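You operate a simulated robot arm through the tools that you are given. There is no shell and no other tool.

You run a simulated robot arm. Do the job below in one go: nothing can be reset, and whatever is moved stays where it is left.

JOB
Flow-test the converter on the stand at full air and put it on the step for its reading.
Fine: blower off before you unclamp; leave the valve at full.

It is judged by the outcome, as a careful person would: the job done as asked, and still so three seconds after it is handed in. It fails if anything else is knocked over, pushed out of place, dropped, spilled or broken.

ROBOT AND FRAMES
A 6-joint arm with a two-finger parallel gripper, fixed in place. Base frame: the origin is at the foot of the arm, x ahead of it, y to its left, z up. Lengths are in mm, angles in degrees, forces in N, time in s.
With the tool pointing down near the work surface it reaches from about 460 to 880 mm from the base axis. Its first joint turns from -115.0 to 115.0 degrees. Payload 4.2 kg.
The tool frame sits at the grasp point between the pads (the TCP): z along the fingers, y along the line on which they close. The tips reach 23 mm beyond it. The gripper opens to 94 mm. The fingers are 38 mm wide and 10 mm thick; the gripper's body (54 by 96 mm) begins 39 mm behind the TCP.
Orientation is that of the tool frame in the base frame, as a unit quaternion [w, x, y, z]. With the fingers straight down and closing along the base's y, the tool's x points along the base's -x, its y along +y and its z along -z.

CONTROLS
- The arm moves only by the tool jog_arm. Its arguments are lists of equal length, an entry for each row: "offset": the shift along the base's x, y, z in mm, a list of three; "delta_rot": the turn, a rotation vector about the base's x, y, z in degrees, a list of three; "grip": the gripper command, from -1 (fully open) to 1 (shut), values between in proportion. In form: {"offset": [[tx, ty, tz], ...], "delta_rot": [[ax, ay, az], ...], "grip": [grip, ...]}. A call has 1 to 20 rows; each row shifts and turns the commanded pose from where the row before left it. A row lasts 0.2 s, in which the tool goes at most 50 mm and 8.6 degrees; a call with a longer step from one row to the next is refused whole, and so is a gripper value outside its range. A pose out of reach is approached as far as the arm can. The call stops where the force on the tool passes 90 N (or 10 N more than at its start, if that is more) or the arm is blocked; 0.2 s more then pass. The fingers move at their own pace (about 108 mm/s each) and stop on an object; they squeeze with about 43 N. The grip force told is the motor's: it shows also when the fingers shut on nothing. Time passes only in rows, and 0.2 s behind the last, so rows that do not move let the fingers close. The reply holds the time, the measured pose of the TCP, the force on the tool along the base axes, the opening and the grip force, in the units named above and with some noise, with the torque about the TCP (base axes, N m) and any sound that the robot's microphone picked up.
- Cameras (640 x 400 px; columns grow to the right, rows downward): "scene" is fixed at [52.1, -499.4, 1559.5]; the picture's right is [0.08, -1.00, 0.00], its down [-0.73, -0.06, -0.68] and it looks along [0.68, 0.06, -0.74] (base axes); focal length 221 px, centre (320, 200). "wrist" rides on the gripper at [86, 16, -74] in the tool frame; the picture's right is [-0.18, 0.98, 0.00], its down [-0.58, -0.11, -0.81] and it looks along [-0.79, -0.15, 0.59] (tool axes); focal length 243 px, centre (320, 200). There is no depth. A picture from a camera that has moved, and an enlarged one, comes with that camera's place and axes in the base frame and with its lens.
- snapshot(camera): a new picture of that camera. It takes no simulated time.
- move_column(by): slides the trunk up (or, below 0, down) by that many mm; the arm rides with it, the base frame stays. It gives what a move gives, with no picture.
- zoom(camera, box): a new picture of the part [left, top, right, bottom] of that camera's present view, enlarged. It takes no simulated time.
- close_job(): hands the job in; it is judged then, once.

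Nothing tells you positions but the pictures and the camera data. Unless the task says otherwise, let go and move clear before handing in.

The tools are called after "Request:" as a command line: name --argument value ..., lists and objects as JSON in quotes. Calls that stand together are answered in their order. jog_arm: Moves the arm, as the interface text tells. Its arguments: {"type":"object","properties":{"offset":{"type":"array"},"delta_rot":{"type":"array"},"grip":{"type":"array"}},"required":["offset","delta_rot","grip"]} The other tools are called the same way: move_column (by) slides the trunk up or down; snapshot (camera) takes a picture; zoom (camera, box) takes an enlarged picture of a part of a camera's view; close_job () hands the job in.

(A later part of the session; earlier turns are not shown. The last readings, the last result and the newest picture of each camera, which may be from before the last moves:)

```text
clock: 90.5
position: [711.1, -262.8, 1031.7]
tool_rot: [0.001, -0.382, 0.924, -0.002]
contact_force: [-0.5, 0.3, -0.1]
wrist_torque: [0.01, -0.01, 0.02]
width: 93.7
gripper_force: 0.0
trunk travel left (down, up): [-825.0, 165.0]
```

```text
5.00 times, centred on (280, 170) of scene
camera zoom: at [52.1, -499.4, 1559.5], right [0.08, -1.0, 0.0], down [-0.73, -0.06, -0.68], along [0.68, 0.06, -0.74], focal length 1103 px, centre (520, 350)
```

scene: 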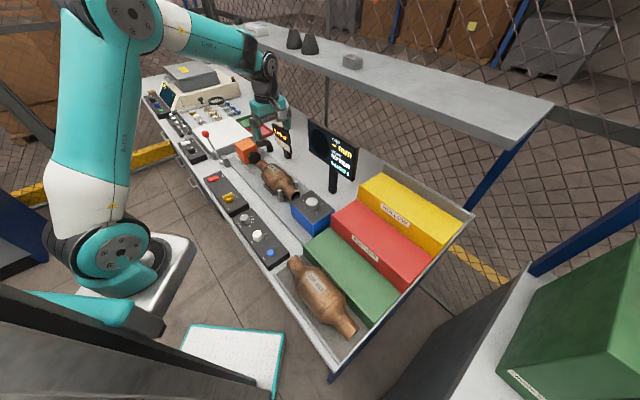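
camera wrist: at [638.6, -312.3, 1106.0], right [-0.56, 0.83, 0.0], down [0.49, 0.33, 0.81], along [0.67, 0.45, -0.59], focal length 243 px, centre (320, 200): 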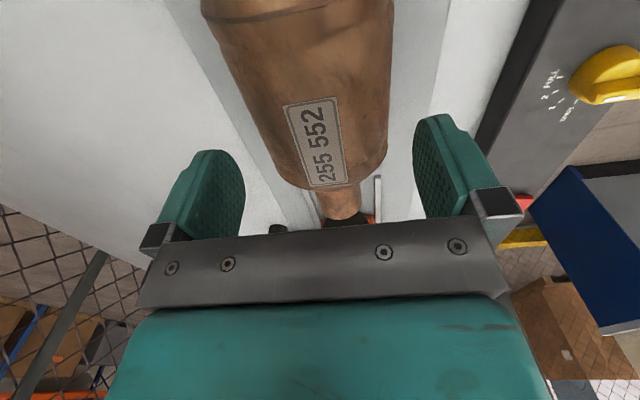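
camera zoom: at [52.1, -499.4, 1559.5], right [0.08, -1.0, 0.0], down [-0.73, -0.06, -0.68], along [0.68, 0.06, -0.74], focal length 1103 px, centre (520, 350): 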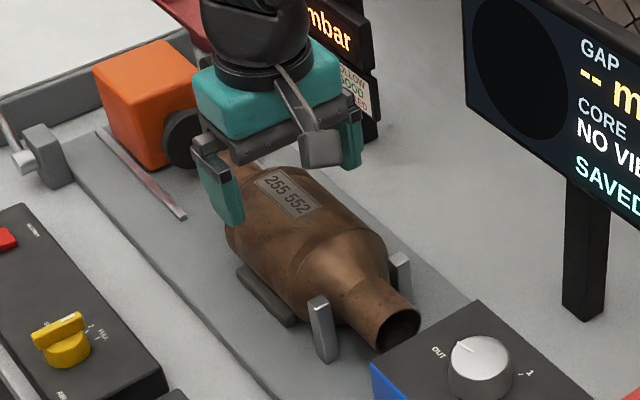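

Request:
zoom --camera "wrist" --box '[160, 0, 480, 200]'

Request:
zoom --camera "scene" --box '[255, 150, 305, 200]'

```text
2.00 times, centred on (320, 100) of wrist
camera zoom: at [638.6, -312.3, 1106.0], right [-0.56, 0.83, 0.0], down [0.49, 0.33, 0.81], along [0.67, 0.45, -0.59], focal length 485 px, centre (320, 400)
```

zoom: 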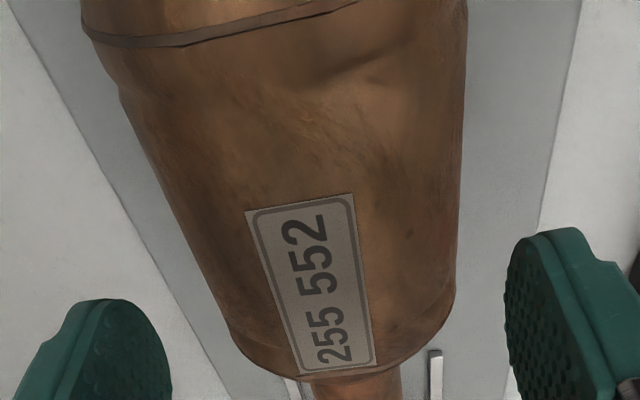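

```text
8.00 times, centred on (280, 175) of scene
camera zoom: at [52.1, -499.4, 1559.5], right [0.08, -1.0, 0.0], down [-0.73, -0.06, -0.68], along [0.68, 0.06, -0.74], focal length 1765 px, centre (640, 400)
```

zoom: 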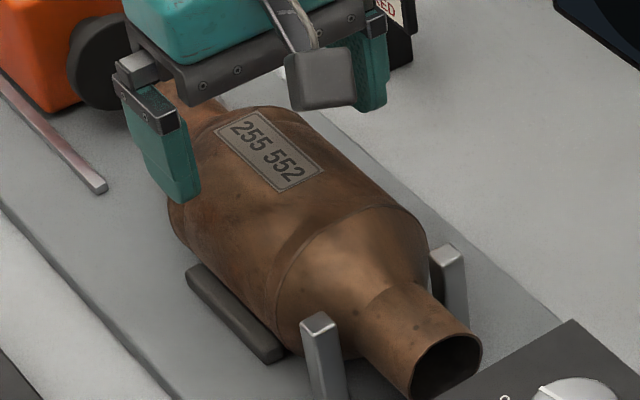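

The body comes out nearer 90 mm with its axis at z ≈ 953, n ≈ 689, and the gripper is centred within a millimetre. I'll go down in small steps, watching the force.

Request:
jog_arm --offset '[[0, 0, -12], [0, 0, -12], [0, 0, -12], [0, 0, 0]]' --delta_rot '[[0, 0, 0], [0, 0, 0], [0, 0, 0], [0, 0, 0]]' --grip '[-1, -1, -1, -1]'

Request:
zoom --camera "wrist" --box '[160, 0, 480, 200]'

Request:
zoom --camera "scene" --box '[255, 150, 305, 200]'

```text
clock: 91.5
position: [711.7, -263.1, 993.5]
tool_rot: [0.0, -0.382, 0.924, -0.001]
contact_force: [-0.3, 0.1, -0.1]
wrist_torque: [0.0, -0.01, 0.01]
width: 94.1
gripper_force: 0.1
trunk travel left (down, up): [-825.0, 165.0]
```

```text
2.00 times, centred on (320, 100) of wrist
camera zoom: at [639.0, -312.2, 1069.1], right [-0.56, 0.83, 0.0], down [0.49, 0.33, 0.81], along [0.67, 0.45, -0.59], focal length 485 px, centre (320, 400)
```

zoom: 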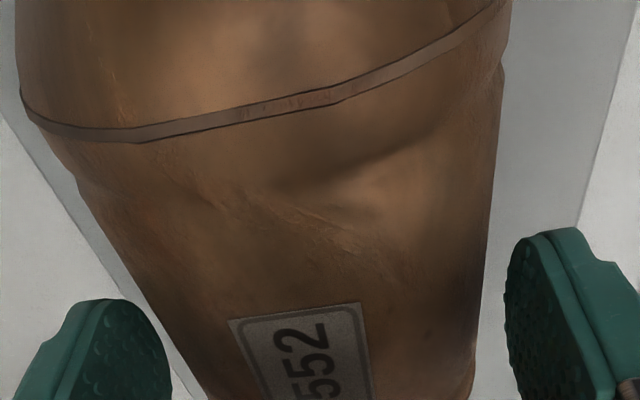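

```text
8.00 times, centred on (280, 175) of scene
camera zoom: at [52.1, -499.4, 1559.5], right [0.08, -1.0, 0.0], down [-0.73, -0.06, -0.68], along [0.68, 0.06, -0.74], focal length 1765 px, centre (640, 400)
```

zoom: 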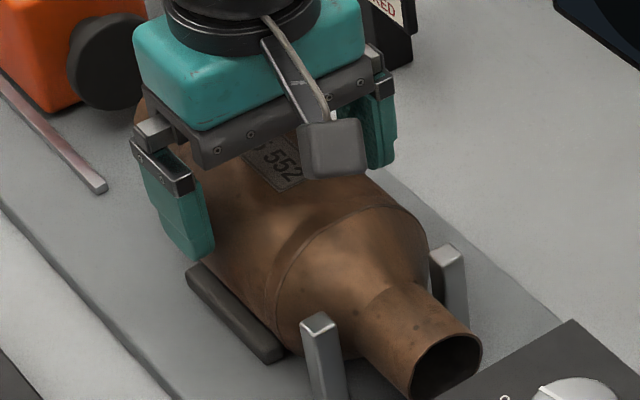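

The body sits symmetrically between the fingers, about 4 mm clear on each side. I'll go down to grasp height.

Request:
jog_arm --offset '[[0, 0, -8], [0, 0, -8], [0, 0, -6], [0, 0, 0]]' --delta_rot '[[0, 0, 0], [0, 0, 0], [0, 0, 0], [0, 0, 0]]' --grip '[-1, -1, -1, -1]'

Request:
zoom --camera "scene" --box '[255, 150, 305, 200]'

Request:
snapshot --camera "wrist"

```text
clock: 92.5
position: [712.5, -264.7, 973.1]
tool_rot: [0.0, -0.382, 0.924, -0.001]
contact_force: [0.3, 1.0, 0.2]
wrist_torque: [-0.02, 0.0, -0.01]
width: 94.1
gripper_force: 0.0
trunk travel left (down, up): [-825.0, 165.0]
```

```text
8.00 times, centred on (280, 175) of scene
camera zoom: at [52.1, -499.4, 1559.5], right [0.08, -1.0, 0.0], down [-0.73, -0.06, -0.68], along [0.68, 0.06, -0.74], focal length 1765 px, centre (640, 400)
```

zoom: 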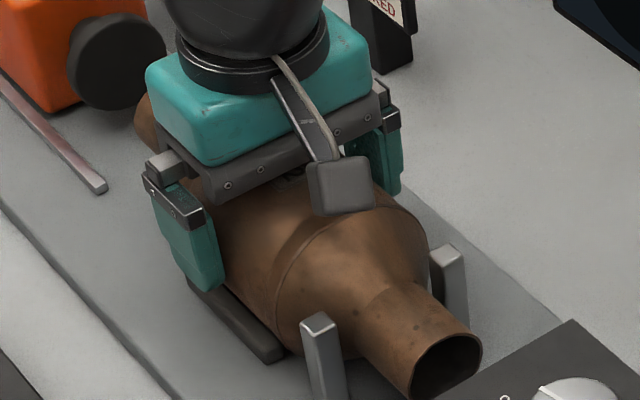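

```text
taken
camera wrist: at [640.2, -313.0, 1047.1], right [-0.56, 0.83, 0.0], down [0.49, 0.33, 0.81], along [0.67, 0.45, -0.59], focal length 243 px, centre (320, 200)
```

wrist: 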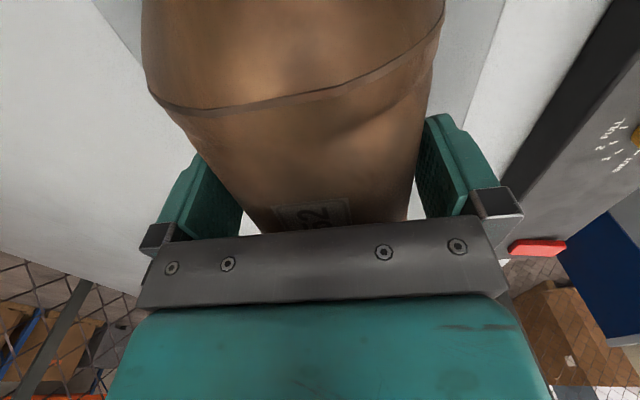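

No contact so far. I'll go 6 mm lower and then close on the body.

Request:
jog_arm --offset '[[0, 0, -3], [0, 0, -3], [0, 0, 0]]' --delta_rot '[[0, 0, 0], [0, 0, 0], [0, 0, 0]]' --grip '[-1, -1, -1]'

Request:
jog_arm --offset '[[0, 0, 0], [0, 0, 0], [0, 0, 0]]' --delta_rot '[[0, 0, 0], [0, 0, 0], [0, 0, 0]]' --grip '[-0.8, 1, 1]'

Request:
snapshot --camera "wrist"

Request:
zoom --camera "scene" --box '[240, 130, 330, 220]'

```text
clock: 93.3
position: [712.0, -263.3, 966.9]
tool_rot: [0.0, -0.382, 0.924, 0.0]
contact_force: [0.1, 0.1, 0.1]
wrist_torque: [-0.02, -0.01, -0.03]
width: 93.9
gripper_force: 0.1
trunk travel left (down, up): [-825.0, 165.0]
```

```text
clock: 94.1
position: [711.4, -263.9, 965.4]
tool_rot: [-0.001, -0.382, 0.924, 0.0]
contact_force: [-0.3, 0.4, 0.0]
wrist_torque: [0.0, -0.08, 0.04]
width: 88.3
gripper_force: 42.5
trunk travel left (down, up): [-825.0, 165.0]
```

```text
taken
camera wrist: at [639.5, -312.8, 1040.3], right [-0.56, 0.83, 0.0], down [0.49, 0.33, 0.81], along [0.67, 0.45, -0.59], focal length 243 px, centre (320, 200)
```

wrist: 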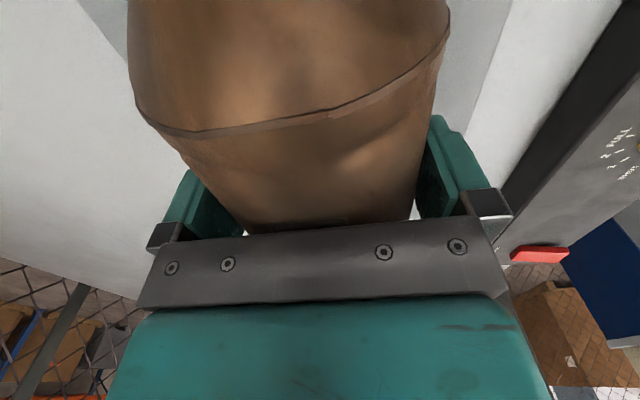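

```text
4.44 times, centred on (285, 175) of scene
camera zoom: at [52.1, -499.4, 1559.5], right [0.08, -1.0, 0.0], down [-0.73, -0.06, -0.68], along [0.68, 0.06, -0.74], focal length 981 px, centre (476, 311)
```

zoom: 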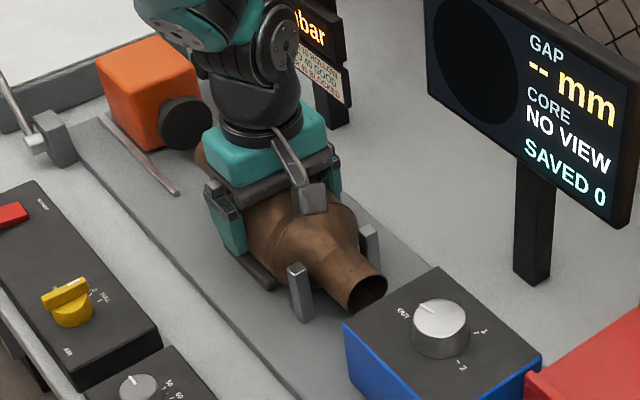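

The body is held at 88.3 mm with 42 N. I'll lift slowly and check weight and balance.

Request:
jog_arm --offset '[[0, 0, 3], [0, 0, 4], [0, 0, 4], [0, 0, 4], [0, 0, 0]]' --delta_rot '[[0, 0, 0], [0, 0, 0], [0, 0, 0], [0, 0, 0], [0, 0, 0]]' --grip '[1, 1, 1, 1, 1]'

Request:
zoom --camera "scene" --box '[240, 130, 330, 220]'

Request:
snapshot --camera "wrist"

```text
clock: 95.3
position: [713.3, -262.3, 981.2]
tool_rot: [0.0, -0.383, 0.924, 0.0]
contact_force: [-1.9, 4.3, 3.8]
wrist_torque: [0.08, 0.22, 0.1]
width: 87.5
gripper_force: 43.2
trunk travel left (down, up): [-825.0, 165.0]
```

```text
4.44 times, centred on (285, 175) of scene
camera zoom: at [52.1, -499.4, 1559.5], right [0.08, -1.0, 0.0], down [-0.73, -0.06, -0.68], along [0.68, 0.06, -0.74], focal length 981 px, centre (476, 311)
```

zoom: 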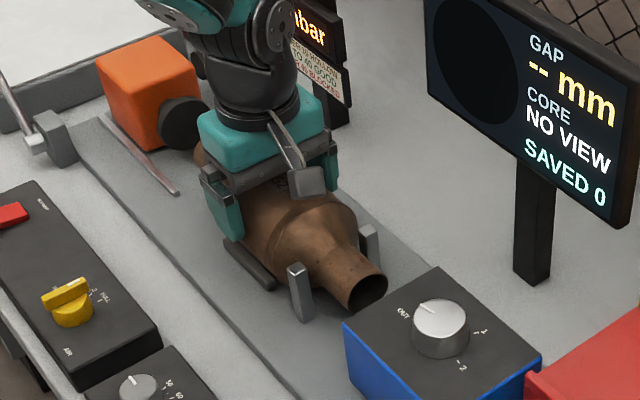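

```text
taken
camera wrist: at [640.3, -312.0, 1056.3], right [-0.57, 0.82, 0.0], down [0.49, 0.33, 0.81], along [0.67, 0.46, -0.59], focal length 243 px, centre (320, 200)
```

wrist: 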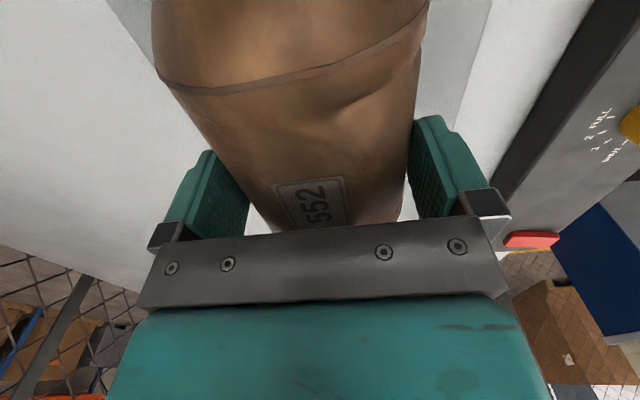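

The fingers slid up the body because the contact was too near the tips. I'll open, go lower until the palm is just above the body, and grip again.

Request:
jog_arm --offset '[[0, 0, 0], [0, 0, 0], [0, 0, -7], [0, 0, -7], [0, 0, -4], [0, 0, 0]]' --delta_rot '[[0, 0, 0], [0, 0, 0], [0, 0, 0], [0, 0, 0], [0, 0, 0], [0, 0, 0]]' --grip '[-1, -1, -1, -1, -1, -1]'

Request:
jog_arm --offset '[[0, 0, -2], [0, 0, -2], [0, 0, 0]]' --delta_rot '[[0, 0, 0], [0, 0, 0], [0, 0, 0]]' --grip '[-1, -1, -1]'

```text
clock: 96.7
position: [714.6, -262.8, 962.1]
tool_rot: [0.0, -0.382, 0.924, -0.001]
contact_force: [0.7, 1.5, 0.2]
wrist_torque: [-0.02, -0.01, -0.01]
width: 94.5
gripper_force: 0.0
trunk travel left (down, up): [-825.0, 165.0]
```

```text
clock: 97.5
position: [712.9, -263.1, 961.9]
tool_rot: [0.001, -0.383, 0.924, -0.001]
contact_force: [-2.5, 3.3, 25.9]
wrist_torque: [-0.13, 0.3, -0.03]
width: 94.0
gripper_force: 0.0
trunk travel left (down, up): [-825.0, 165.0]
```

The palm touches the body's top at about TCP z 961, so this is the lowest possible grasp. I'll ease off 1 mm, close fully, then lift in tiny steps while reading the load.

Request:
jog_arm --offset '[[0, 0, 2], [0, 0, 1], [0, 0, 0], [0, 0, 0], [0, 0, 0], [0, 0, 0]]' --delta_rot '[[0, 0, 0], [0, 0, 0], [0, 0, 0], [0, 0, 0], [0, 0, 0], [0, 0, 0]]' --grip '[-1, -1, 0, 1, 1, 1]'

Request:
jog_arm --offset '[[0, 0, 1], [0, 0, 0]]' --delta_rot '[[0, 0, 0], [0, 0, 0]]' --grip '[1, 1]'

Request:
jog_arm --offset '[[0, 0, 1], [0, 0, 0]]' --delta_rot '[[0, 0, 0], [0, 0, 0]]' --grip '[1, 1]'

Request:
jog_arm --offset '[[0, 0, 1], [0, 0, 0]]' --delta_rot '[[0, 0, 0], [0, 0, 0]]' --grip '[1, 1]'

Request:
snapshot --camera "wrist"

```text
clock: 98.9
position: [712.6, -263.9, 961.5]
tool_rot: [-0.002, -0.382, 0.924, 0.001]
contact_force: [1.6, 2.2, 0.0]
wrist_torque: [0.3, -0.41, 0.07]
width: 88.3
gripper_force: 43.0
trunk travel left (down, up): [-825.0, 165.0]
```

```text
clock: 99.5
position: [713.2, -263.0, 963.0]
tool_rot: [-0.001, -0.382, 0.924, 0.001]
contact_force: [0.1, -0.3, 0.4]
wrist_torque: [0.05, -0.05, 0.02]
width: 88.5
gripper_force: 42.6
trunk travel left (down, up): [-825.0, 165.0]
```

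```text
clock: 100.1
position: [712.4, -263.5, 962.6]
tool_rot: [0.0, -0.382, 0.924, 0.0]
contact_force: [0.4, 0.9, -0.2]
wrist_torque: [0.0, -0.04, -0.02]
width: 88.5
gripper_force: 42.9
trunk travel left (down, up): [-825.0, 165.0]
```

```text
clock: 100.7
position: [712.9, -263.8, 965.2]
tool_rot: [0.0, -0.383, 0.924, 0.0]
contact_force: [-0.3, 3.0, -12.5]
wrist_torque: [0.11, -0.06, -0.1]
width: 88.4
gripper_force: 43.3
trunk travel left (down, up): [-825.0, 165.0]
```

```text
taken
camera wrist: at [640.2, -312.5, 1039.3], right [-0.56, 0.83, 0.0], down [0.49, 0.33, 0.81], along [0.67, 0.45, -0.59], focal length 243 px, centre (320, 200)
```

wrist: 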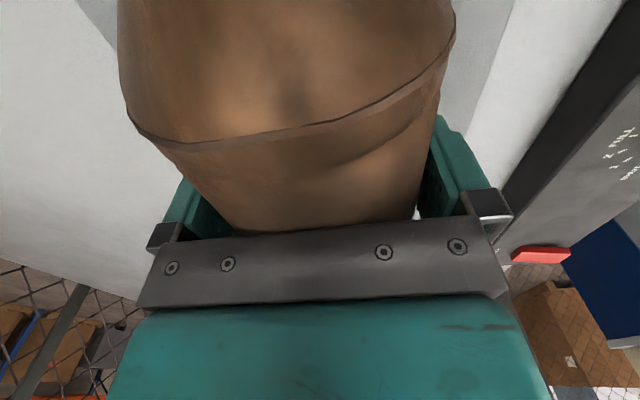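

The tool is now carrying 12.5 N, so it's gripping. I'll continue lifting gently.

Request:
jog_arm --offset '[[0, 0, 1], [0, 0, 0]]' --delta_rot '[[0, 0, 0], [0, 0, 0]]' --grip '[1, 1]'

Request:
jog_arm --offset '[[0, 0, 1], [0, 0, 0]]' --delta_rot '[[0, 0, 0], [0, 0, 0]]' --grip '[1, 1]'

Request:
jog_arm --offset '[[0, 0, 1], [0, 0, 0]]' --delta_rot '[[0, 0, 0], [0, 0, 0]]' --grip '[1, 1]'

Request:
snapshot --camera "wrist"

Request:
zoom --camera "scene" --box '[255, 150, 325, 220]'

```text
clock: 101.3
position: [713.5, -264.3, 966.0]
tool_rot: [0.0, -0.382, 0.924, 0.0]
contact_force: [-1.2, 1.9, -12.1]
wrist_torque: [0.1, -0.13, -0.1]
width: 88.5
gripper_force: 43.2
trunk travel left (down, up): [-825.0, 165.0]
```

```text
clock: 101.9
position: [714.0, -264.0, 967.2]
tool_rot: [0.0, -0.382, 0.924, 0.0]
contact_force: [0.1, 2.4, -12.1]
wrist_torque: [0.13, -0.05, -0.04]
width: 88.4
gripper_force: 43.0
trunk travel left (down, up): [-825.0, 165.0]
```

```text
clock: 102.5
position: [713.9, -263.7, 969.1]
tool_rot: [0.0, -0.382, 0.924, 0.0]
contact_force: [-0.7, 3.0, -12.4]
wrist_torque: [0.1, -0.06, -0.15]
width: 88.2
gripper_force: 43.0
trunk travel left (down, up): [-825.0, 165.0]
```

```text
taken
camera wrist: at [640.7, -312.4, 1043.0], right [-0.56, 0.83, 0.0], down [0.49, 0.33, 0.81], along [0.67, 0.45, -0.59], focal length 243 px, centre (320, 200)
```

wrist: 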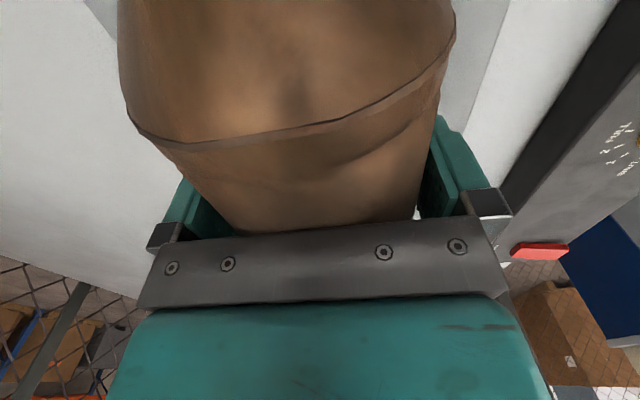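

```text
5.71 times, centred on (290, 185) of scene
camera zoom: at [52.1, -499.4, 1559.5], right [0.08, -1.0, 0.0], down [-0.73, -0.06, -0.68], along [0.68, 0.06, -0.74], focal length 1261 px, centre (491, 286)
```

zoom: 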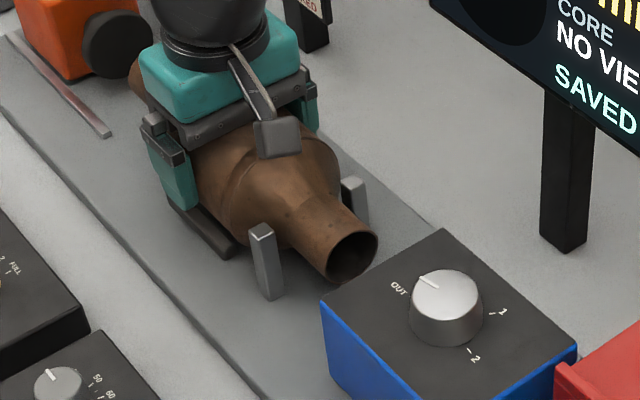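

It lifts cleanly at about 1.3 kg with no slip. I'll raise it gently well clear of the posts.

Request:
jog_arm --offset '[[0, 0, 2], [0, 0, 4], [0, 0, 6], [0, 0, 8], [0, 0, 10], [0, 0, 10], [0, 0, 10], [0, 0, 10], [0, 0, 8], [0, 0, 4], [0, 0, 0]]' --delta_rot '[[0, 0, 0], [0, 0, 0], [0, 0, 0], [0, 0, 0], [0, 0, 0], [0, 0, 0], [0, 0, 0], [0, 0, 0], [0, 0, 0], [0, 0, 0], [0, 0, 0]]' --grip '[1, 1, 1, 1, 1, 1, 1, 1, 1, 1, 1]'

Request:
snapshot --camera "wrist"

Request:
snapshot --camera "scene"

```text
clock: 104.9
position: [713.0, -262.2, 1039.8]
tool_rot: [0.0, -0.382, 0.924, 0.0]
contact_force: [-0.4, -0.2, -11.6]
wrist_torque: [0.05, -0.01, 0.01]
width: 88.1
gripper_force: 42.8
trunk travel left (down, up): [-825.0, 165.0]
```

```text
taken
camera wrist: at [640.2, -312.5, 1114.6], right [-0.56, 0.83, 0.0], down [0.49, 0.33, 0.81], along [0.67, 0.45, -0.59], focal length 243 px, centre (320, 200)
```

wrist: 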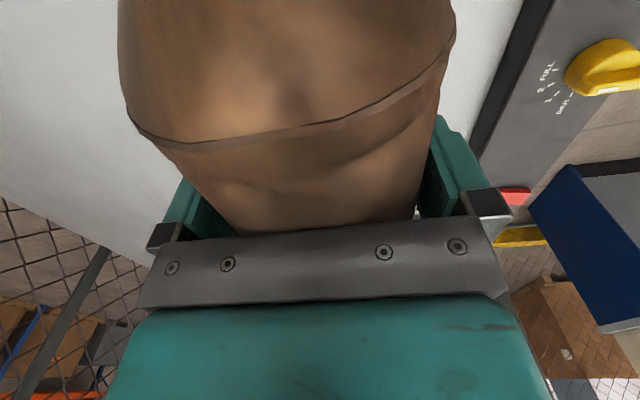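

```text
taken
```

scene: 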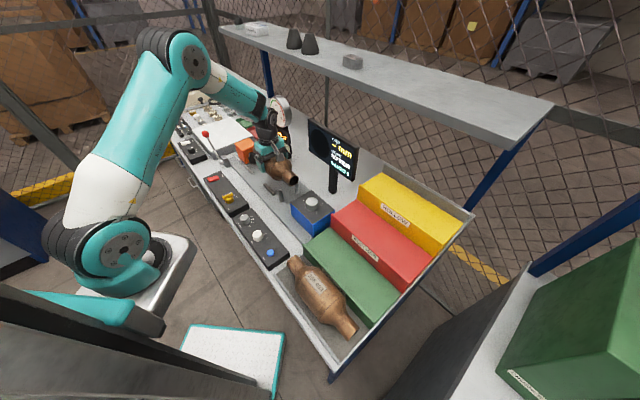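

The converter hangs level and secure. Working from the step labels, each tread is about 115 mm deep. The green GOOD step's top is near z 970, spanning n 584 to 698 and a from −288 to −10. I'll raise the load first, then carry it over smoothly.

Request:
jog_arm --offset '[[0, 0, 5], [0, 0, 10], [0, 0, 15], [0, 0, 15], [0, 0, 15], [0, 0, 15], [0, 0, 15], [0, 0, 10], [0, 0, 5], [0, 0, 0]]' --delta_rot '[[0, 0, 0], [0, 0, 0], [0, 0, 0], [0, 0, 0], [0, 0, 0], [0, 0, 0], [0, 0, 0], [0, 0, 0], [0, 0, 0], [0, 0, 0]]' --grip '[1, 1, 1, 1, 1, 1, 1, 1, 1, 1]'

Request:
jog_arm --offset '[[-5, -4, 0], [-10, -8, 0], [-15, -12, 0], [-18, -14, 0], [-18, -14, 0], [-18, -14, 0], [-18, -14, 0], [-18, -14, 0], [-18, -14, 0], [-15, -12, 0], [-10, -8, 0], [-5, -4, 0], [0, 0, 0]]' --delta_rot '[[0, 0, 0], [0, 0, 0], [0, 0, 0], [0, 0, 0], [0, 0, 0], [0, 0, 0], [0, 0, 0], [0, 0, 0], [0, 0, 0], [0, 0, 0], [0, 0, 0], [0, 0, 0], [0, 0, 0]]' --grip '[1, 1, 1, 1, 1, 1, 1, 1, 1, 1, 1, 1, 1]'

Request:
snapshot --camera "scene"

Request:
snapshot --camera "wrist"

```text
clock: 107.1
position: [714.2, -262.1, 1146.0]
tool_rot: [0.0, -0.381, 0.924, 0.0]
contact_force: [0.6, 0.5, -11.1]
wrist_torque: [0.04, -0.05, -0.05]
width: 88.3
gripper_force: 42.9
trunk travel left (down, up): [-825.0, 165.0]
```

```text
clock: 109.9
position: [545.3, -397.2, 1146.0]
tool_rot: [0.0, -0.381, 0.925, 0.0]
contact_force: [0.1, -0.5, -12.2]
wrist_torque: [0.05, -0.04, 0.01]
width: 88.7
gripper_force: 43.0
trunk travel left (down, up): [-825.0, 165.0]
```

```text
taken
```

scene: 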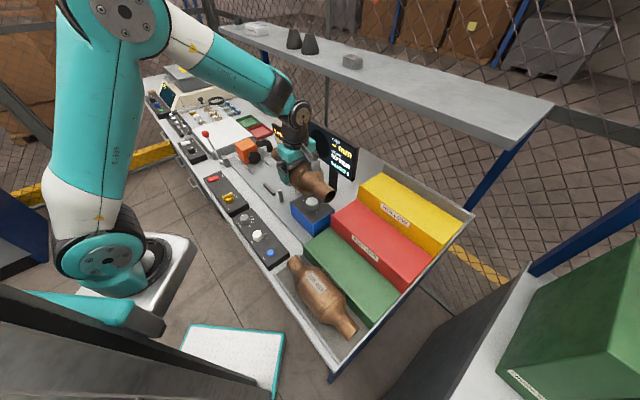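

```text
taken
camera wrist: at [472.6, -445.0, 1220.3], right [-0.56, 0.83, 0.0], down [0.49, 0.33, 0.81], along [0.67, 0.45, -0.59], focal length 243 px, centre (320, 200)
```

wrist: 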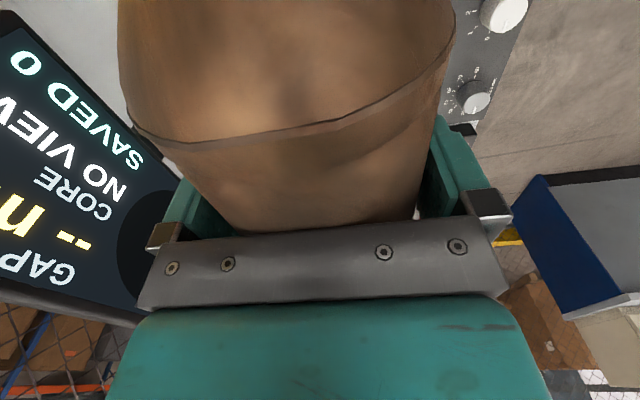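

Carrying well. I'll continue to above the green step.

Request:
jog_arm --offset '[[-5, -4, 0], [-10, -8, 0], [-15, -12, 0], [-18, -14, 0], [-18, -14, 0], [-18, -14, 0], [-18, -14, 0], [-18, -14, 0], [-18, -14, 0], [-18, -14, 0], [-18, -13, 0], [-15, -12, 0], [-10, -7, 0], [-5, -4, 0], [0, 0, 0]]' --delta_rot '[[0, 0, 0], [0, 0, 0], [0, 0, 0], [0, 0, 0], [0, 0, 0], [0, 0, 0], [0, 0, 0], [0, 0, 0], [0, 0, 0], [0, 0, 0], [0, 0, 0], [0, 0, 0], [0, 0, 0], [0, 0, 0], [0, 0, 0]]' --grip '[1, 1, 1, 1, 1, 1, 1, 1, 1, 1, 1, 1, 1, 1, 1]'

Request:
snapshot --camera "scene"

Request:
snapshot --camera "wrist"

```text
clock: 113.1
position: [342.4, -553.2, 1143.9]
tool_rot: [0.0, -0.383, 0.924, 0.0]
contact_force: [0.0, -0.5, -12.1]
wrist_torque: [0.0, -0.02, 0.04]
width: 88.5
gripper_force: 43.1
trunk travel left (down, up): [-825.0, 165.0]
```

```text
taken
```

scene: 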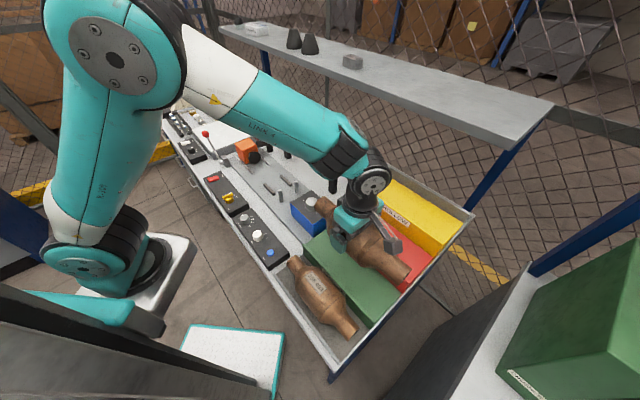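

```text
taken
camera wrist: at [268.8, -603.0, 1219.0], right [-0.56, 0.83, 0.0], down [0.49, 0.33, 0.81], along [0.67, 0.45, -0.59], focal length 243 px, centre (320, 200)
```

wrist: 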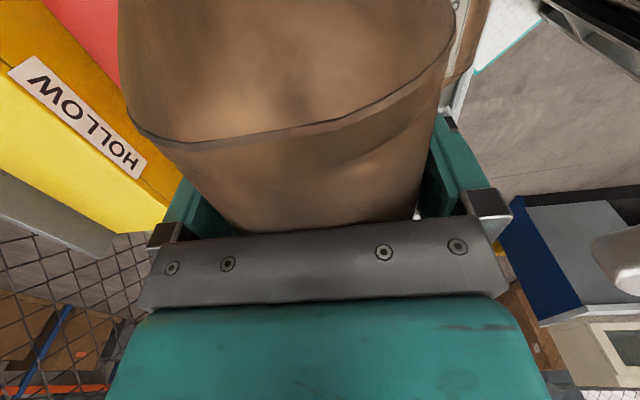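

I'm above the green step with the load steady, at a = −149, n = 633. I'll go down in stages, keeping a few mm towards the front so the back finger clears the red riser.

Request:
jog_arm --offset '[[-1.4, 1.4, -5], [0, 0, -12], [0, 0, -15], [0, 0, -15], [0, 0, -15], [0, 0, -12], [0, 0, -6], [0, 0, 0]]' --delta_rot '[[0, 0, 0], [0, 0, 0], [0, 0, 0], [0, 0, 0], [0, 0, 0], [0, 0, 0], [0, 0, 0], [0, 0, 0]]' --grip '[1, 1, 1, 1, 1, 1, 1, 1]'

Request:
zoom --camera "scene" --box '[270, 170, 470, 370]'

Request:
snapshot --camera "wrist"

```text
clock: 114.9
position: [340.3, -552.0, 1064.3]
tool_rot: [0.0, -0.382, 0.924, -0.001]
contact_force: [-0.8, 0.3, -10.8]
wrist_torque: [0.03, -0.06, 0.02]
width: 88.8
gripper_force: 43.4
trunk travel left (down, up): [-825.0, 165.0]
```

```text
2.00 times, centred on (370, 270) of scene
camera zoom: at [52.1, -499.4, 1559.5], right [0.08, -1.0, 0.0], down [-0.73, -0.06, -0.68], along [0.68, 0.06, -0.74], focal length 441 px, centre (220, 60)
```

zoom: 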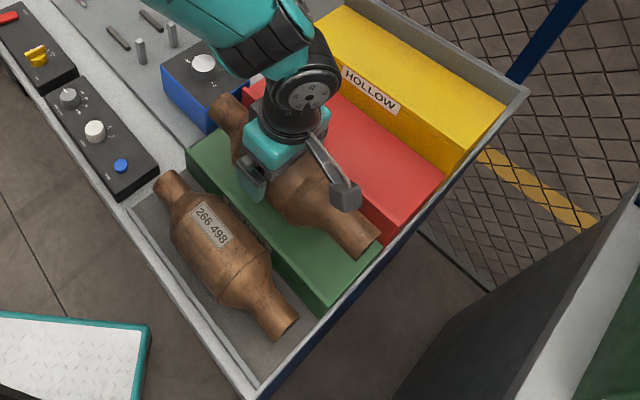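

```text
taken
camera wrist: at [267.1, -601.4, 1139.1], right [-0.56, 0.83, 0.0], down [0.49, 0.33, 0.81], along [0.67, 0.45, -0.59], focal length 243 px, centre (320, 200)
```

wrist: 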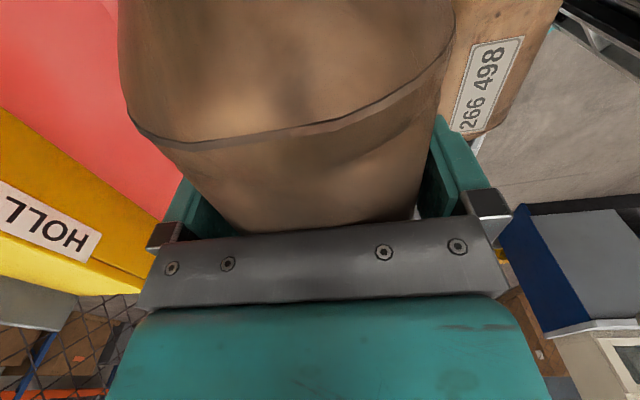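

Clear on both ends: about 40 mm to the blue box and about 10 mm inside the right edge. I'll continue down slowly to find contact.

Request:
jog_arm --offset '[[0, 0, -8], [0, 0, -10], [0, 0, -10], [0, 0, -8], [0, 0, -4], [0, 0, 0]]' --delta_rot '[[0, 0, 0], [0, 0, 0], [0, 0, 0], [0, 0, 0], [0, 0, 0], [0, 0, 0]]' --grip '[1, 1, 1, 1, 1, 1]'

Request:
zoom --camera "scene" --box '[290, 190, 430, 330]'

Request:
snapshot --camera "wrist"

```text
clock: 116.3
position: [339.7, -552.0, 1023.8]
tool_rot: [-0.001, -0.382, 0.924, 0.0]
contact_force: [-0.2, 0.6, -11.6]
wrist_torque: [-0.02, -0.05, 0.0]
width: 88.3
gripper_force: 43.0
trunk travel left (down, up): [-825.0, 165.0]
```

```text
2.86 times, centred on (360, 260) of scene
camera zoom: at [52.1, -499.4, 1559.5], right [0.08, -1.0, 0.0], down [-0.73, -0.06, -0.68], along [0.68, 0.06, -0.74], focal length 630 px, centre (206, 29)
```

zoom: 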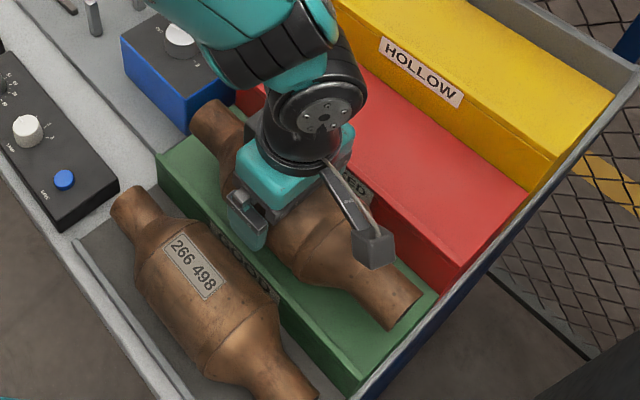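

```text
taken
camera wrist: at [267.4, -601.0, 1099.2], right [-0.56, 0.83, 0.0], down [0.49, 0.33, 0.81], along [0.67, 0.45, -0.59], focal length 243 px, centre (320, 200)
```

wrist: 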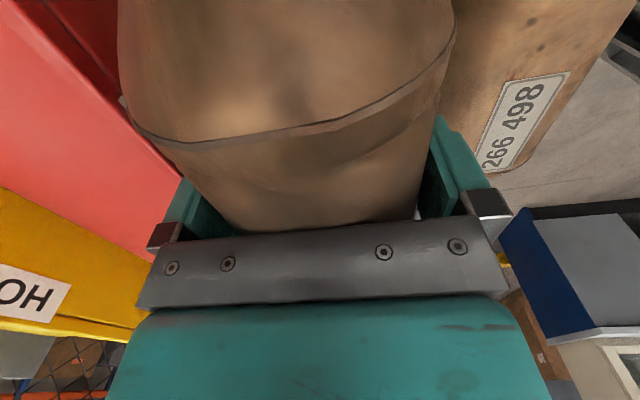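

About 11 mm clear of the red riser, so I can centre it 3 mm further back. Then I'll lower in 2 mm steps.

Request:
jog_arm --offset '[[2.1, -2.1, -2], [0, 0, -2], [0, 0, -2], [0, 0, -2], [0, 0, 0]]' --delta_rot '[[0, 0, 0], [0, 0, 0], [0, 0, 0], [0, 0, 0], [0, 0, 0]]' --grip '[1, 1, 1, 1, 1]'

Request:
jog_arm --offset '[[0, 0, -2], [0, 0, -1], [0, 0, 0]]' --delta_rot '[[0, 0, 0], [0, 0, 0], [0, 0, 0]]' --grip '[1, 1, 1]'

Request:
jog_arm --offset '[[0, 0, -1], [0, 0, -1], [0, 0, 0]]' --delta_rot '[[0, 0, 0], [0, 0, 0], [0, 0, 0]]' --grip '[1, 1, 1]'

```text
clock: 117.5
position: [342.9, -553.1, 1017.1]
tool_rot: [0.0, -0.382, 0.924, -0.001]
contact_force: [0.9, -0.1, -12.8]
wrist_torque: [-0.01, -0.05, 0.01]
width: 88.5
gripper_force: 42.7
trunk travel left (down, up): [-825.0, 165.0]
```

```text
clock: 118.3
position: [342.6, -554.1, 1013.0]
tool_rot: [0.0, -0.383, 0.924, 0.0]
contact_force: [-0.2, -1.2, -11.8]
wrist_torque: [-0.01, -0.04, 0.01]
width: 88.2
gripper_force: 43.7
trunk travel left (down, up): [-825.0, 165.0]
```

```text
clock: 119.1
position: [341.8, -554.3, 1012.3]
tool_rot: [0.0, -0.382, 0.924, 0.0]
contact_force: [0.1, -0.1, -12.0]
wrist_torque: [0.04, -0.02, 0.01]
width: 88.4
gripper_force: 42.7
trunk travel left (down, up): [-825.0, 165.0]
```

Still fully carrying the load, so I'll keep lowering.

Request:
jog_arm --offset '[[0, 0, -1], [0, 0, -1], [0, 0, 0]]' --delta_rot '[[0, 0, 0], [0, 0, 0], [0, 0, 0]]' --grip '[1, 1, 1]'

Request:
jog_arm --offset '[[0, 0, -1], [0, 0, -1], [0, 0, 0]]' --delta_rot '[[0, 0, 0], [0, 0, 0], [0, 0, 0]]' --grip '[1, 1, 1]'

Request:
jog_arm --offset '[[0, 0, -1], [0, 0, -1], [0, 0, 0]]' --delta_rot '[[0, 0, 0], [0, 0, 0], [0, 0, 0]]' --grip '[1, 1, 1]'

Request:
zoom --camera "scene" --box '[310, 200, 410, 300]'

```text
clock: 119.9
position: [341.9, -553.8, 1010.6]
tool_rot: [0.001, -0.382, 0.924, -0.001]
contact_force: [-0.2, 0.4, -10.1]
wrist_torque: [0.01, -0.03, 0.01]
width: 88.4
gripper_force: 42.8
trunk travel left (down, up): [-825.0, 165.0]
```

```text
clock: 120.7
position: [342.7, -554.0, 1007.7]
tool_rot: [0.0, -0.382, 0.924, 0.0]
contact_force: [0.0, 0.6, -11.9]
wrist_torque: [0.06, -0.04, -0.01]
width: 88.5
gripper_force: 43.2
trunk travel left (down, up): [-825.0, 165.0]
```

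```text
clock: 121.5
position: [341.7, -555.0, 1006.5]
tool_rot: [0.0, -0.381, 0.924, 0.001]
contact_force: [-0.3, 0.1, -11.8]
wrist_torque: [0.0, -0.04, 0.01]
width: 88.4
gripper_force: 43.2
trunk travel left (down, up): [-825.0, 165.0]
```

```text
4.00 times, centred on (360, 250) of scene
camera zoom: at [52.1, -499.4, 1559.5], right [0.08, -1.0, 0.0], down [-0.73, -0.06, -0.68], along [0.68, 0.06, -0.74], focal length 882 px, centre (160, 0)
```

zoom: 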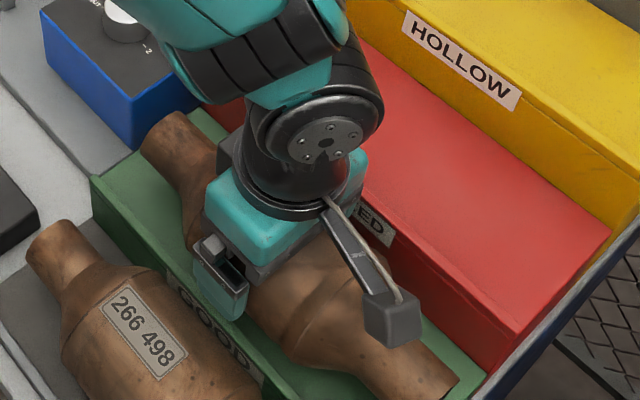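

Request:
jog_arm --offset '[[0, 0, -1], [0, 0, -1], [0, 0, 0]]' --delta_rot '[[0, 0, 0], [0, 0, 0], [0, 0, 0]]' --grip '[1, 1, 1]'

Request:
jog_arm --offset '[[0, 0, -1], [0, 0, -1], [0, 0, 0]]' --delta_rot '[[0, 0, 0], [0, 0, 0], [0, 0, 0]]' --grip '[1, 1, 1]'

Request:
jog_arm --offset '[[0, 0, -1], [0, 0, -1], [0, 0, 0]]' --delta_rot '[[0, 0, 0], [0, 0, 0], [0, 0, 0]]' --grip '[1, 1, 1]'

```text
clock: 122.3
position: [342.6, -553.7, 1003.2]
tool_rot: [0.0, -0.382, 0.924, 0.0]
contact_force: [-0.1, 0.9, -10.9]
wrist_torque: [0.07, -0.02, 0.04]
width: 88.5
gripper_force: 42.7
trunk travel left (down, up): [-825.0, 165.0]
```

```text
clock: 123.1
position: [341.3, -553.9, 1002.8]
tool_rot: [0.0, -0.383, 0.924, 0.0]
contact_force: [-0.4, -0.1, -11.9]
wrist_torque: [0.03, -0.04, 0.02]
width: 88.4
gripper_force: 43.1
trunk travel left (down, up): [-825.0, 165.0]
```

```text
clock: 123.9
position: [341.2, -554.7, 1001.5]
tool_rot: [-0.001, -0.382, 0.924, 0.0]
contact_force: [-3.2, 2.4, 13.9]
wrist_torque: [0.93, -0.17, 0.14]
width: 88.4
gripper_force: 43.0
trunk travel left (down, up): [-825.0, 165.0]
```

There's contact at TCP z ≈ 1001, but the torque is off-centre, so I want to see what's touching before letting go.

Request:
zoom --camera "scene" --box '[310, 210, 370, 270]'

Request:
zoom --camera "scene" --box '[330, 240, 430, 330]'

Request:
snapshot --camera "wrist"

```text
6.67 times, centred on (340, 240) of scene
camera zoom: at [52.1, -499.4, 1559.5], right [0.08, -1.0, 0.0], down [-0.73, -0.06, -0.68], along [0.68, 0.06, -0.74], focal length 1471 px, centre (187, -67)
```

zoom: 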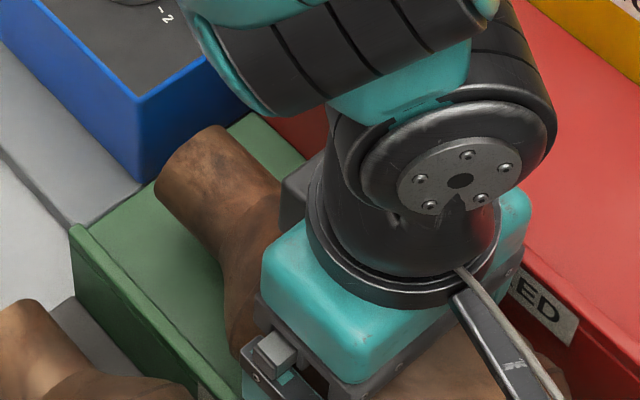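

```text
4.44 times, centred on (380, 285) of scene
camera zoom: at [52.1, -499.4, 1559.5], right [0.08, -1.0, 0.0], down [-0.73, -0.06, -0.68], along [0.68, 0.06, -0.74], focal length 981 px, centre (53, -178)
```

zoom: 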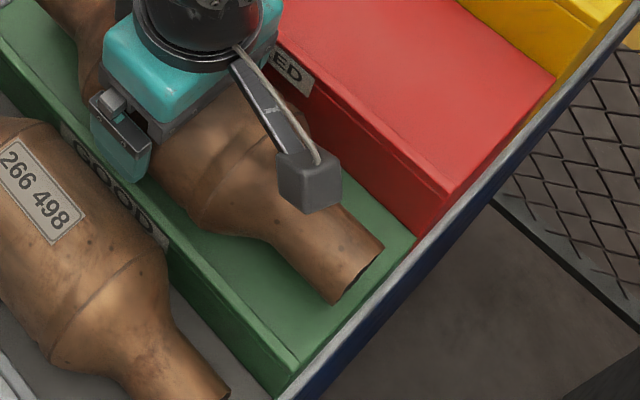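

```text
taken
camera wrist: at [268.8, -603.3, 1076.5], right [-0.56, 0.83, 0.0], down [0.49, 0.34, 0.81], along [0.67, 0.45, -0.59], focal length 243 px, centre (320, 200)
```

wrist: 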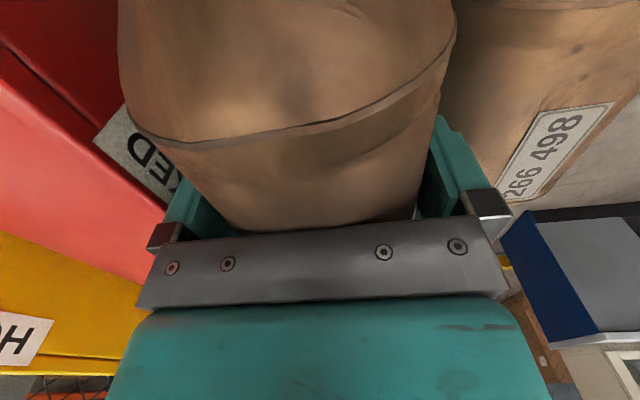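

The body rests on the green tread behind its front lip, and the fingers aren't touching the lip or the riser. I'll relieve the slight pressure and open the fingers gently.

Request:
jog_arm --offset '[[0, 0, 0.7], [0, 0, 0], [0, 0, 0]]' --delta_rot '[[0, 0, 0], [0, 0, 0], [0, 0, 0]]' --grip '[1, 1, 1]'

Request:
jog_arm --offset '[[0, 0, 0], [0, 0, 0], [0, 0, 0], [0, 0, 0], [0, 0, 0]]' --delta_rot '[[0, 0, 0], [0, 0, 0], [0, 0, 0], [0, 0, 0], [0, 0, 0]]' --grip '[-0.89, -0.91, -0.93, -0.95, -0.95]'

Request:
zoom --camera "scene" --box '[300, 200, 430, 330]'

Request:
snapshot --camera "wrist"

```text
clock: 124.7
position: [341.7, -555.0, 1001.0]
tool_rot: [0.0, -0.382, 0.924, -0.002]
contact_force: [-0.8, -2.2, 16.6]
wrist_torque: [0.81, -0.3, -0.02]
width: 88.6
gripper_force: 43.3
trunk travel left (down, up): [-825.0, 165.0]
```

```text
clock: 125.9
position: [340.7, -553.3, 1000.1]
tool_rot: [0.0, -0.382, 0.924, -0.001]
contact_force: [0.6, -5.2, 19.5]
wrist_torque: [0.38, -0.07, -0.03]
width: 91.7
gripper_force: 0.1
trunk travel left (down, up): [-825.0, 165.0]
```

```text
3.08 times, centred on (365, 265) of scene
camera zoom: at [52.1, -499.4, 1559.5], right [0.08, -1.0, 0.0], down [-0.73, -0.06, -0.68], along [0.68, 0.06, -0.74], focal length 679 px, centre (182, 0)
```

zoom: 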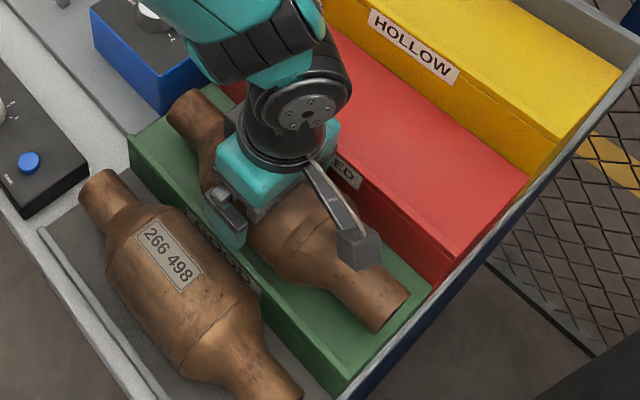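

```text
taken
camera wrist: at [268.8, -603.1, 1076.2], right [-0.56, 0.83, 0.0], down [0.49, 0.34, 0.81], along [0.67, 0.45, -0.59], focal length 243 px, centre (320, 200)
```

wrist: 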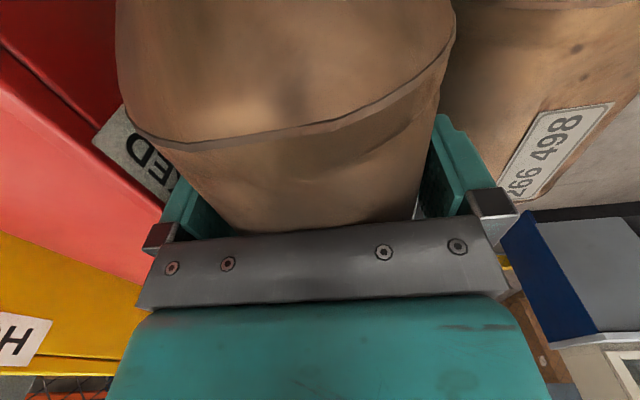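

Released; the palm is just touching the top of the body. I'll open fully and rise slowly, straight up.

Request:
jog_arm --offset '[[0, 0, 1], [0, 0, 2], [0, 0, 2], [0, 0, 0]]' --delta_rot '[[0, 0, 0], [0, 0, 0], [0, 0, 0], [0, 0, 0]]' --grip '[-0.97, -1, -1, -1]'

Request:
snapshot --camera "wrist"

Request:
zoom --camera "scene" --box '[300, 200, 430, 330]'

```text
clock: 126.9
position: [341.2, -553.9, 1005.4]
tool_rot: [0.0, -0.382, 0.924, 0.0]
contact_force: [-0.5, -0.5, -0.7]
wrist_torque: [0.01, 0.0, -0.01]
width: 94.0
gripper_force: 0.1
trunk travel left (down, up): [-825.0, 165.0]
```

```text
taken
camera wrist: at [268.9, -603.2, 1080.6], right [-0.56, 0.83, 0.0], down [0.49, 0.33, 0.81], along [0.67, 0.46, -0.59], focal length 243 px, centre (320, 200)
```

wrist: 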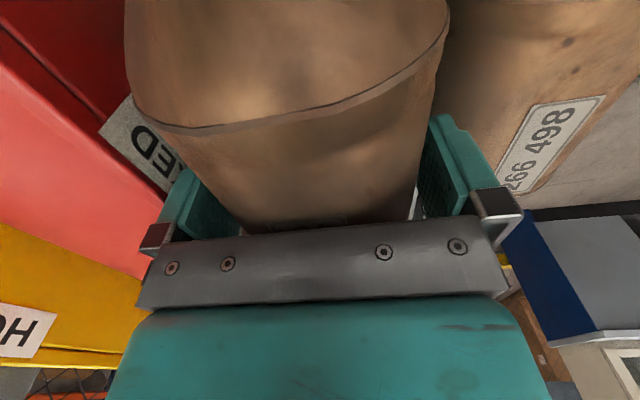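

```text
3.08 times, centred on (365, 265) of scene
camera zoom: at [52.1, -499.4, 1559.5], right [0.08, -1.0, 0.0], down [-0.73, -0.06, -0.68], along [0.68, 0.06, -0.74], focal length 679 px, centre (182, 0)
```

zoom: 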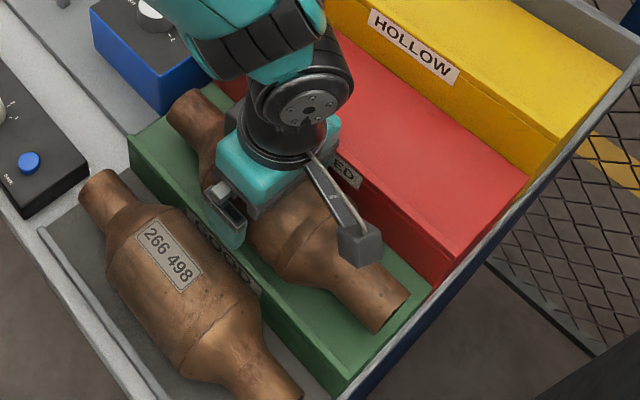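

Free and the converter stays put. I'll rise straight up in stages.

Request:
jog_arm --offset '[[0, 0, 0], [0, 0, 0], [0, 0, 5], [0, 0, 8], [0, 0, 8], [0, 0, 0]]' --delta_rot '[[0, 0, 0], [0, 0, 0], [0, 0, 0], [0, 0, 0], [0, 0, 0], [0, 0, 0]]' --grip '[-1, -1, -1, -1, -1, -1]'

Request:
snapshot --camera "wrist"

Request:
jog_arm --offset '[[0, 0, 10], [0, 0, 15], [0, 0, 25], [0, 0, 40], [0, 0, 40], [0, 0, 40], [0, 0, 0]]' --delta_rot '[[0, 0, 0], [0, 0, 0], [0, 0, 0], [0, 0, 0], [0, 0, 0], [0, 0, 0], [0, 0, 0]]' --grip '[-1, -1, -1, -1, -1, -1, -1]'

Request:
zoom --camera "scene" --box '[280, 180, 440, 340]'

Request:
snapshot --camera "wrist"

```text
clock: 128.3
position: [341.7, -555.3, 1027.3]
tool_rot: [0.001, -0.382, 0.924, 0.0]
contact_force: [0.2, 1.1, 0.4]
wrist_torque: [0.01, 0.02, 0.0]
width: 93.9
gripper_force: 0.2
trunk travel left (down, up): [-825.0, 165.0]
```

```text
taken
camera wrist: at [269.4, -603.3, 1102.1], right [-0.56, 0.83, 0.0], down [0.49, 0.33, 0.81], along [0.67, 0.45, -0.59], focal length 243 px, centre (320, 200)
```

wrist: 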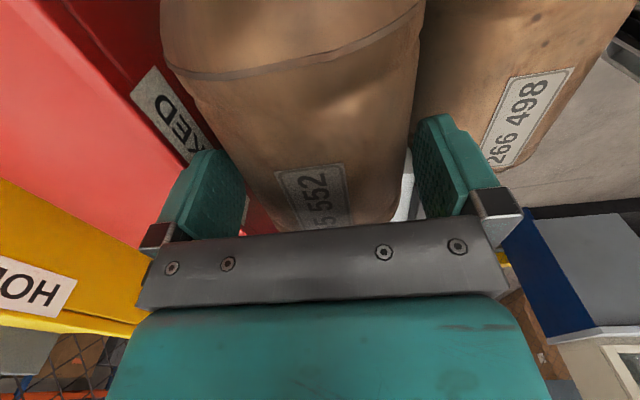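

```text
clock: 129.9
position: [341.4, -554.3, 1196.8]
tool_rot: [0.001, -0.382, 0.924, 0.0]
contact_force: [0.0, -0.7, 0.0]
wrist_torque: [0.0, -0.02, -0.02]
width: 93.9
gripper_force: 0.0
trunk travel left (down, up): [-825.0, 165.0]
```

```text
2.50 times, centred on (360, 260) of scene
camera zoom: at [52.1, -499.4, 1559.5], right [0.08, -1.0, 0.0], down [-0.73, -0.06, -0.68], along [0.68, 0.06, -0.74], focal length 552 px, centre (220, 50)
```

zoom: 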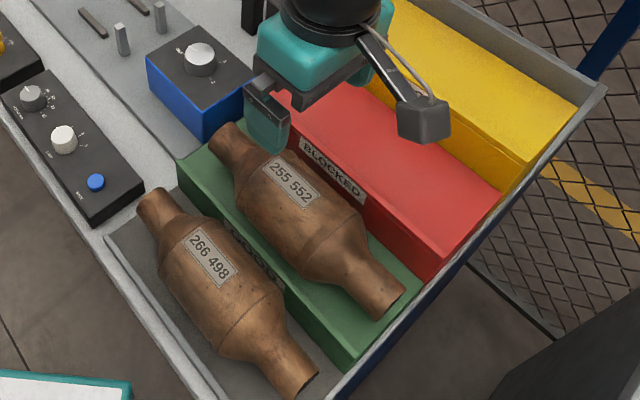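

```text
taken
camera wrist: at [269.0, -602.6, 1272.2], right [-0.56, 0.83, 0.0], down [0.49, 0.33, 0.81], along [0.67, 0.45, -0.59], focal length 243 px, centre (320, 200)
```

wrist: 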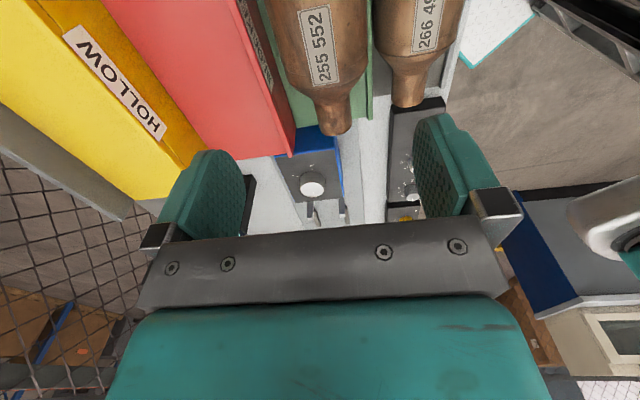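

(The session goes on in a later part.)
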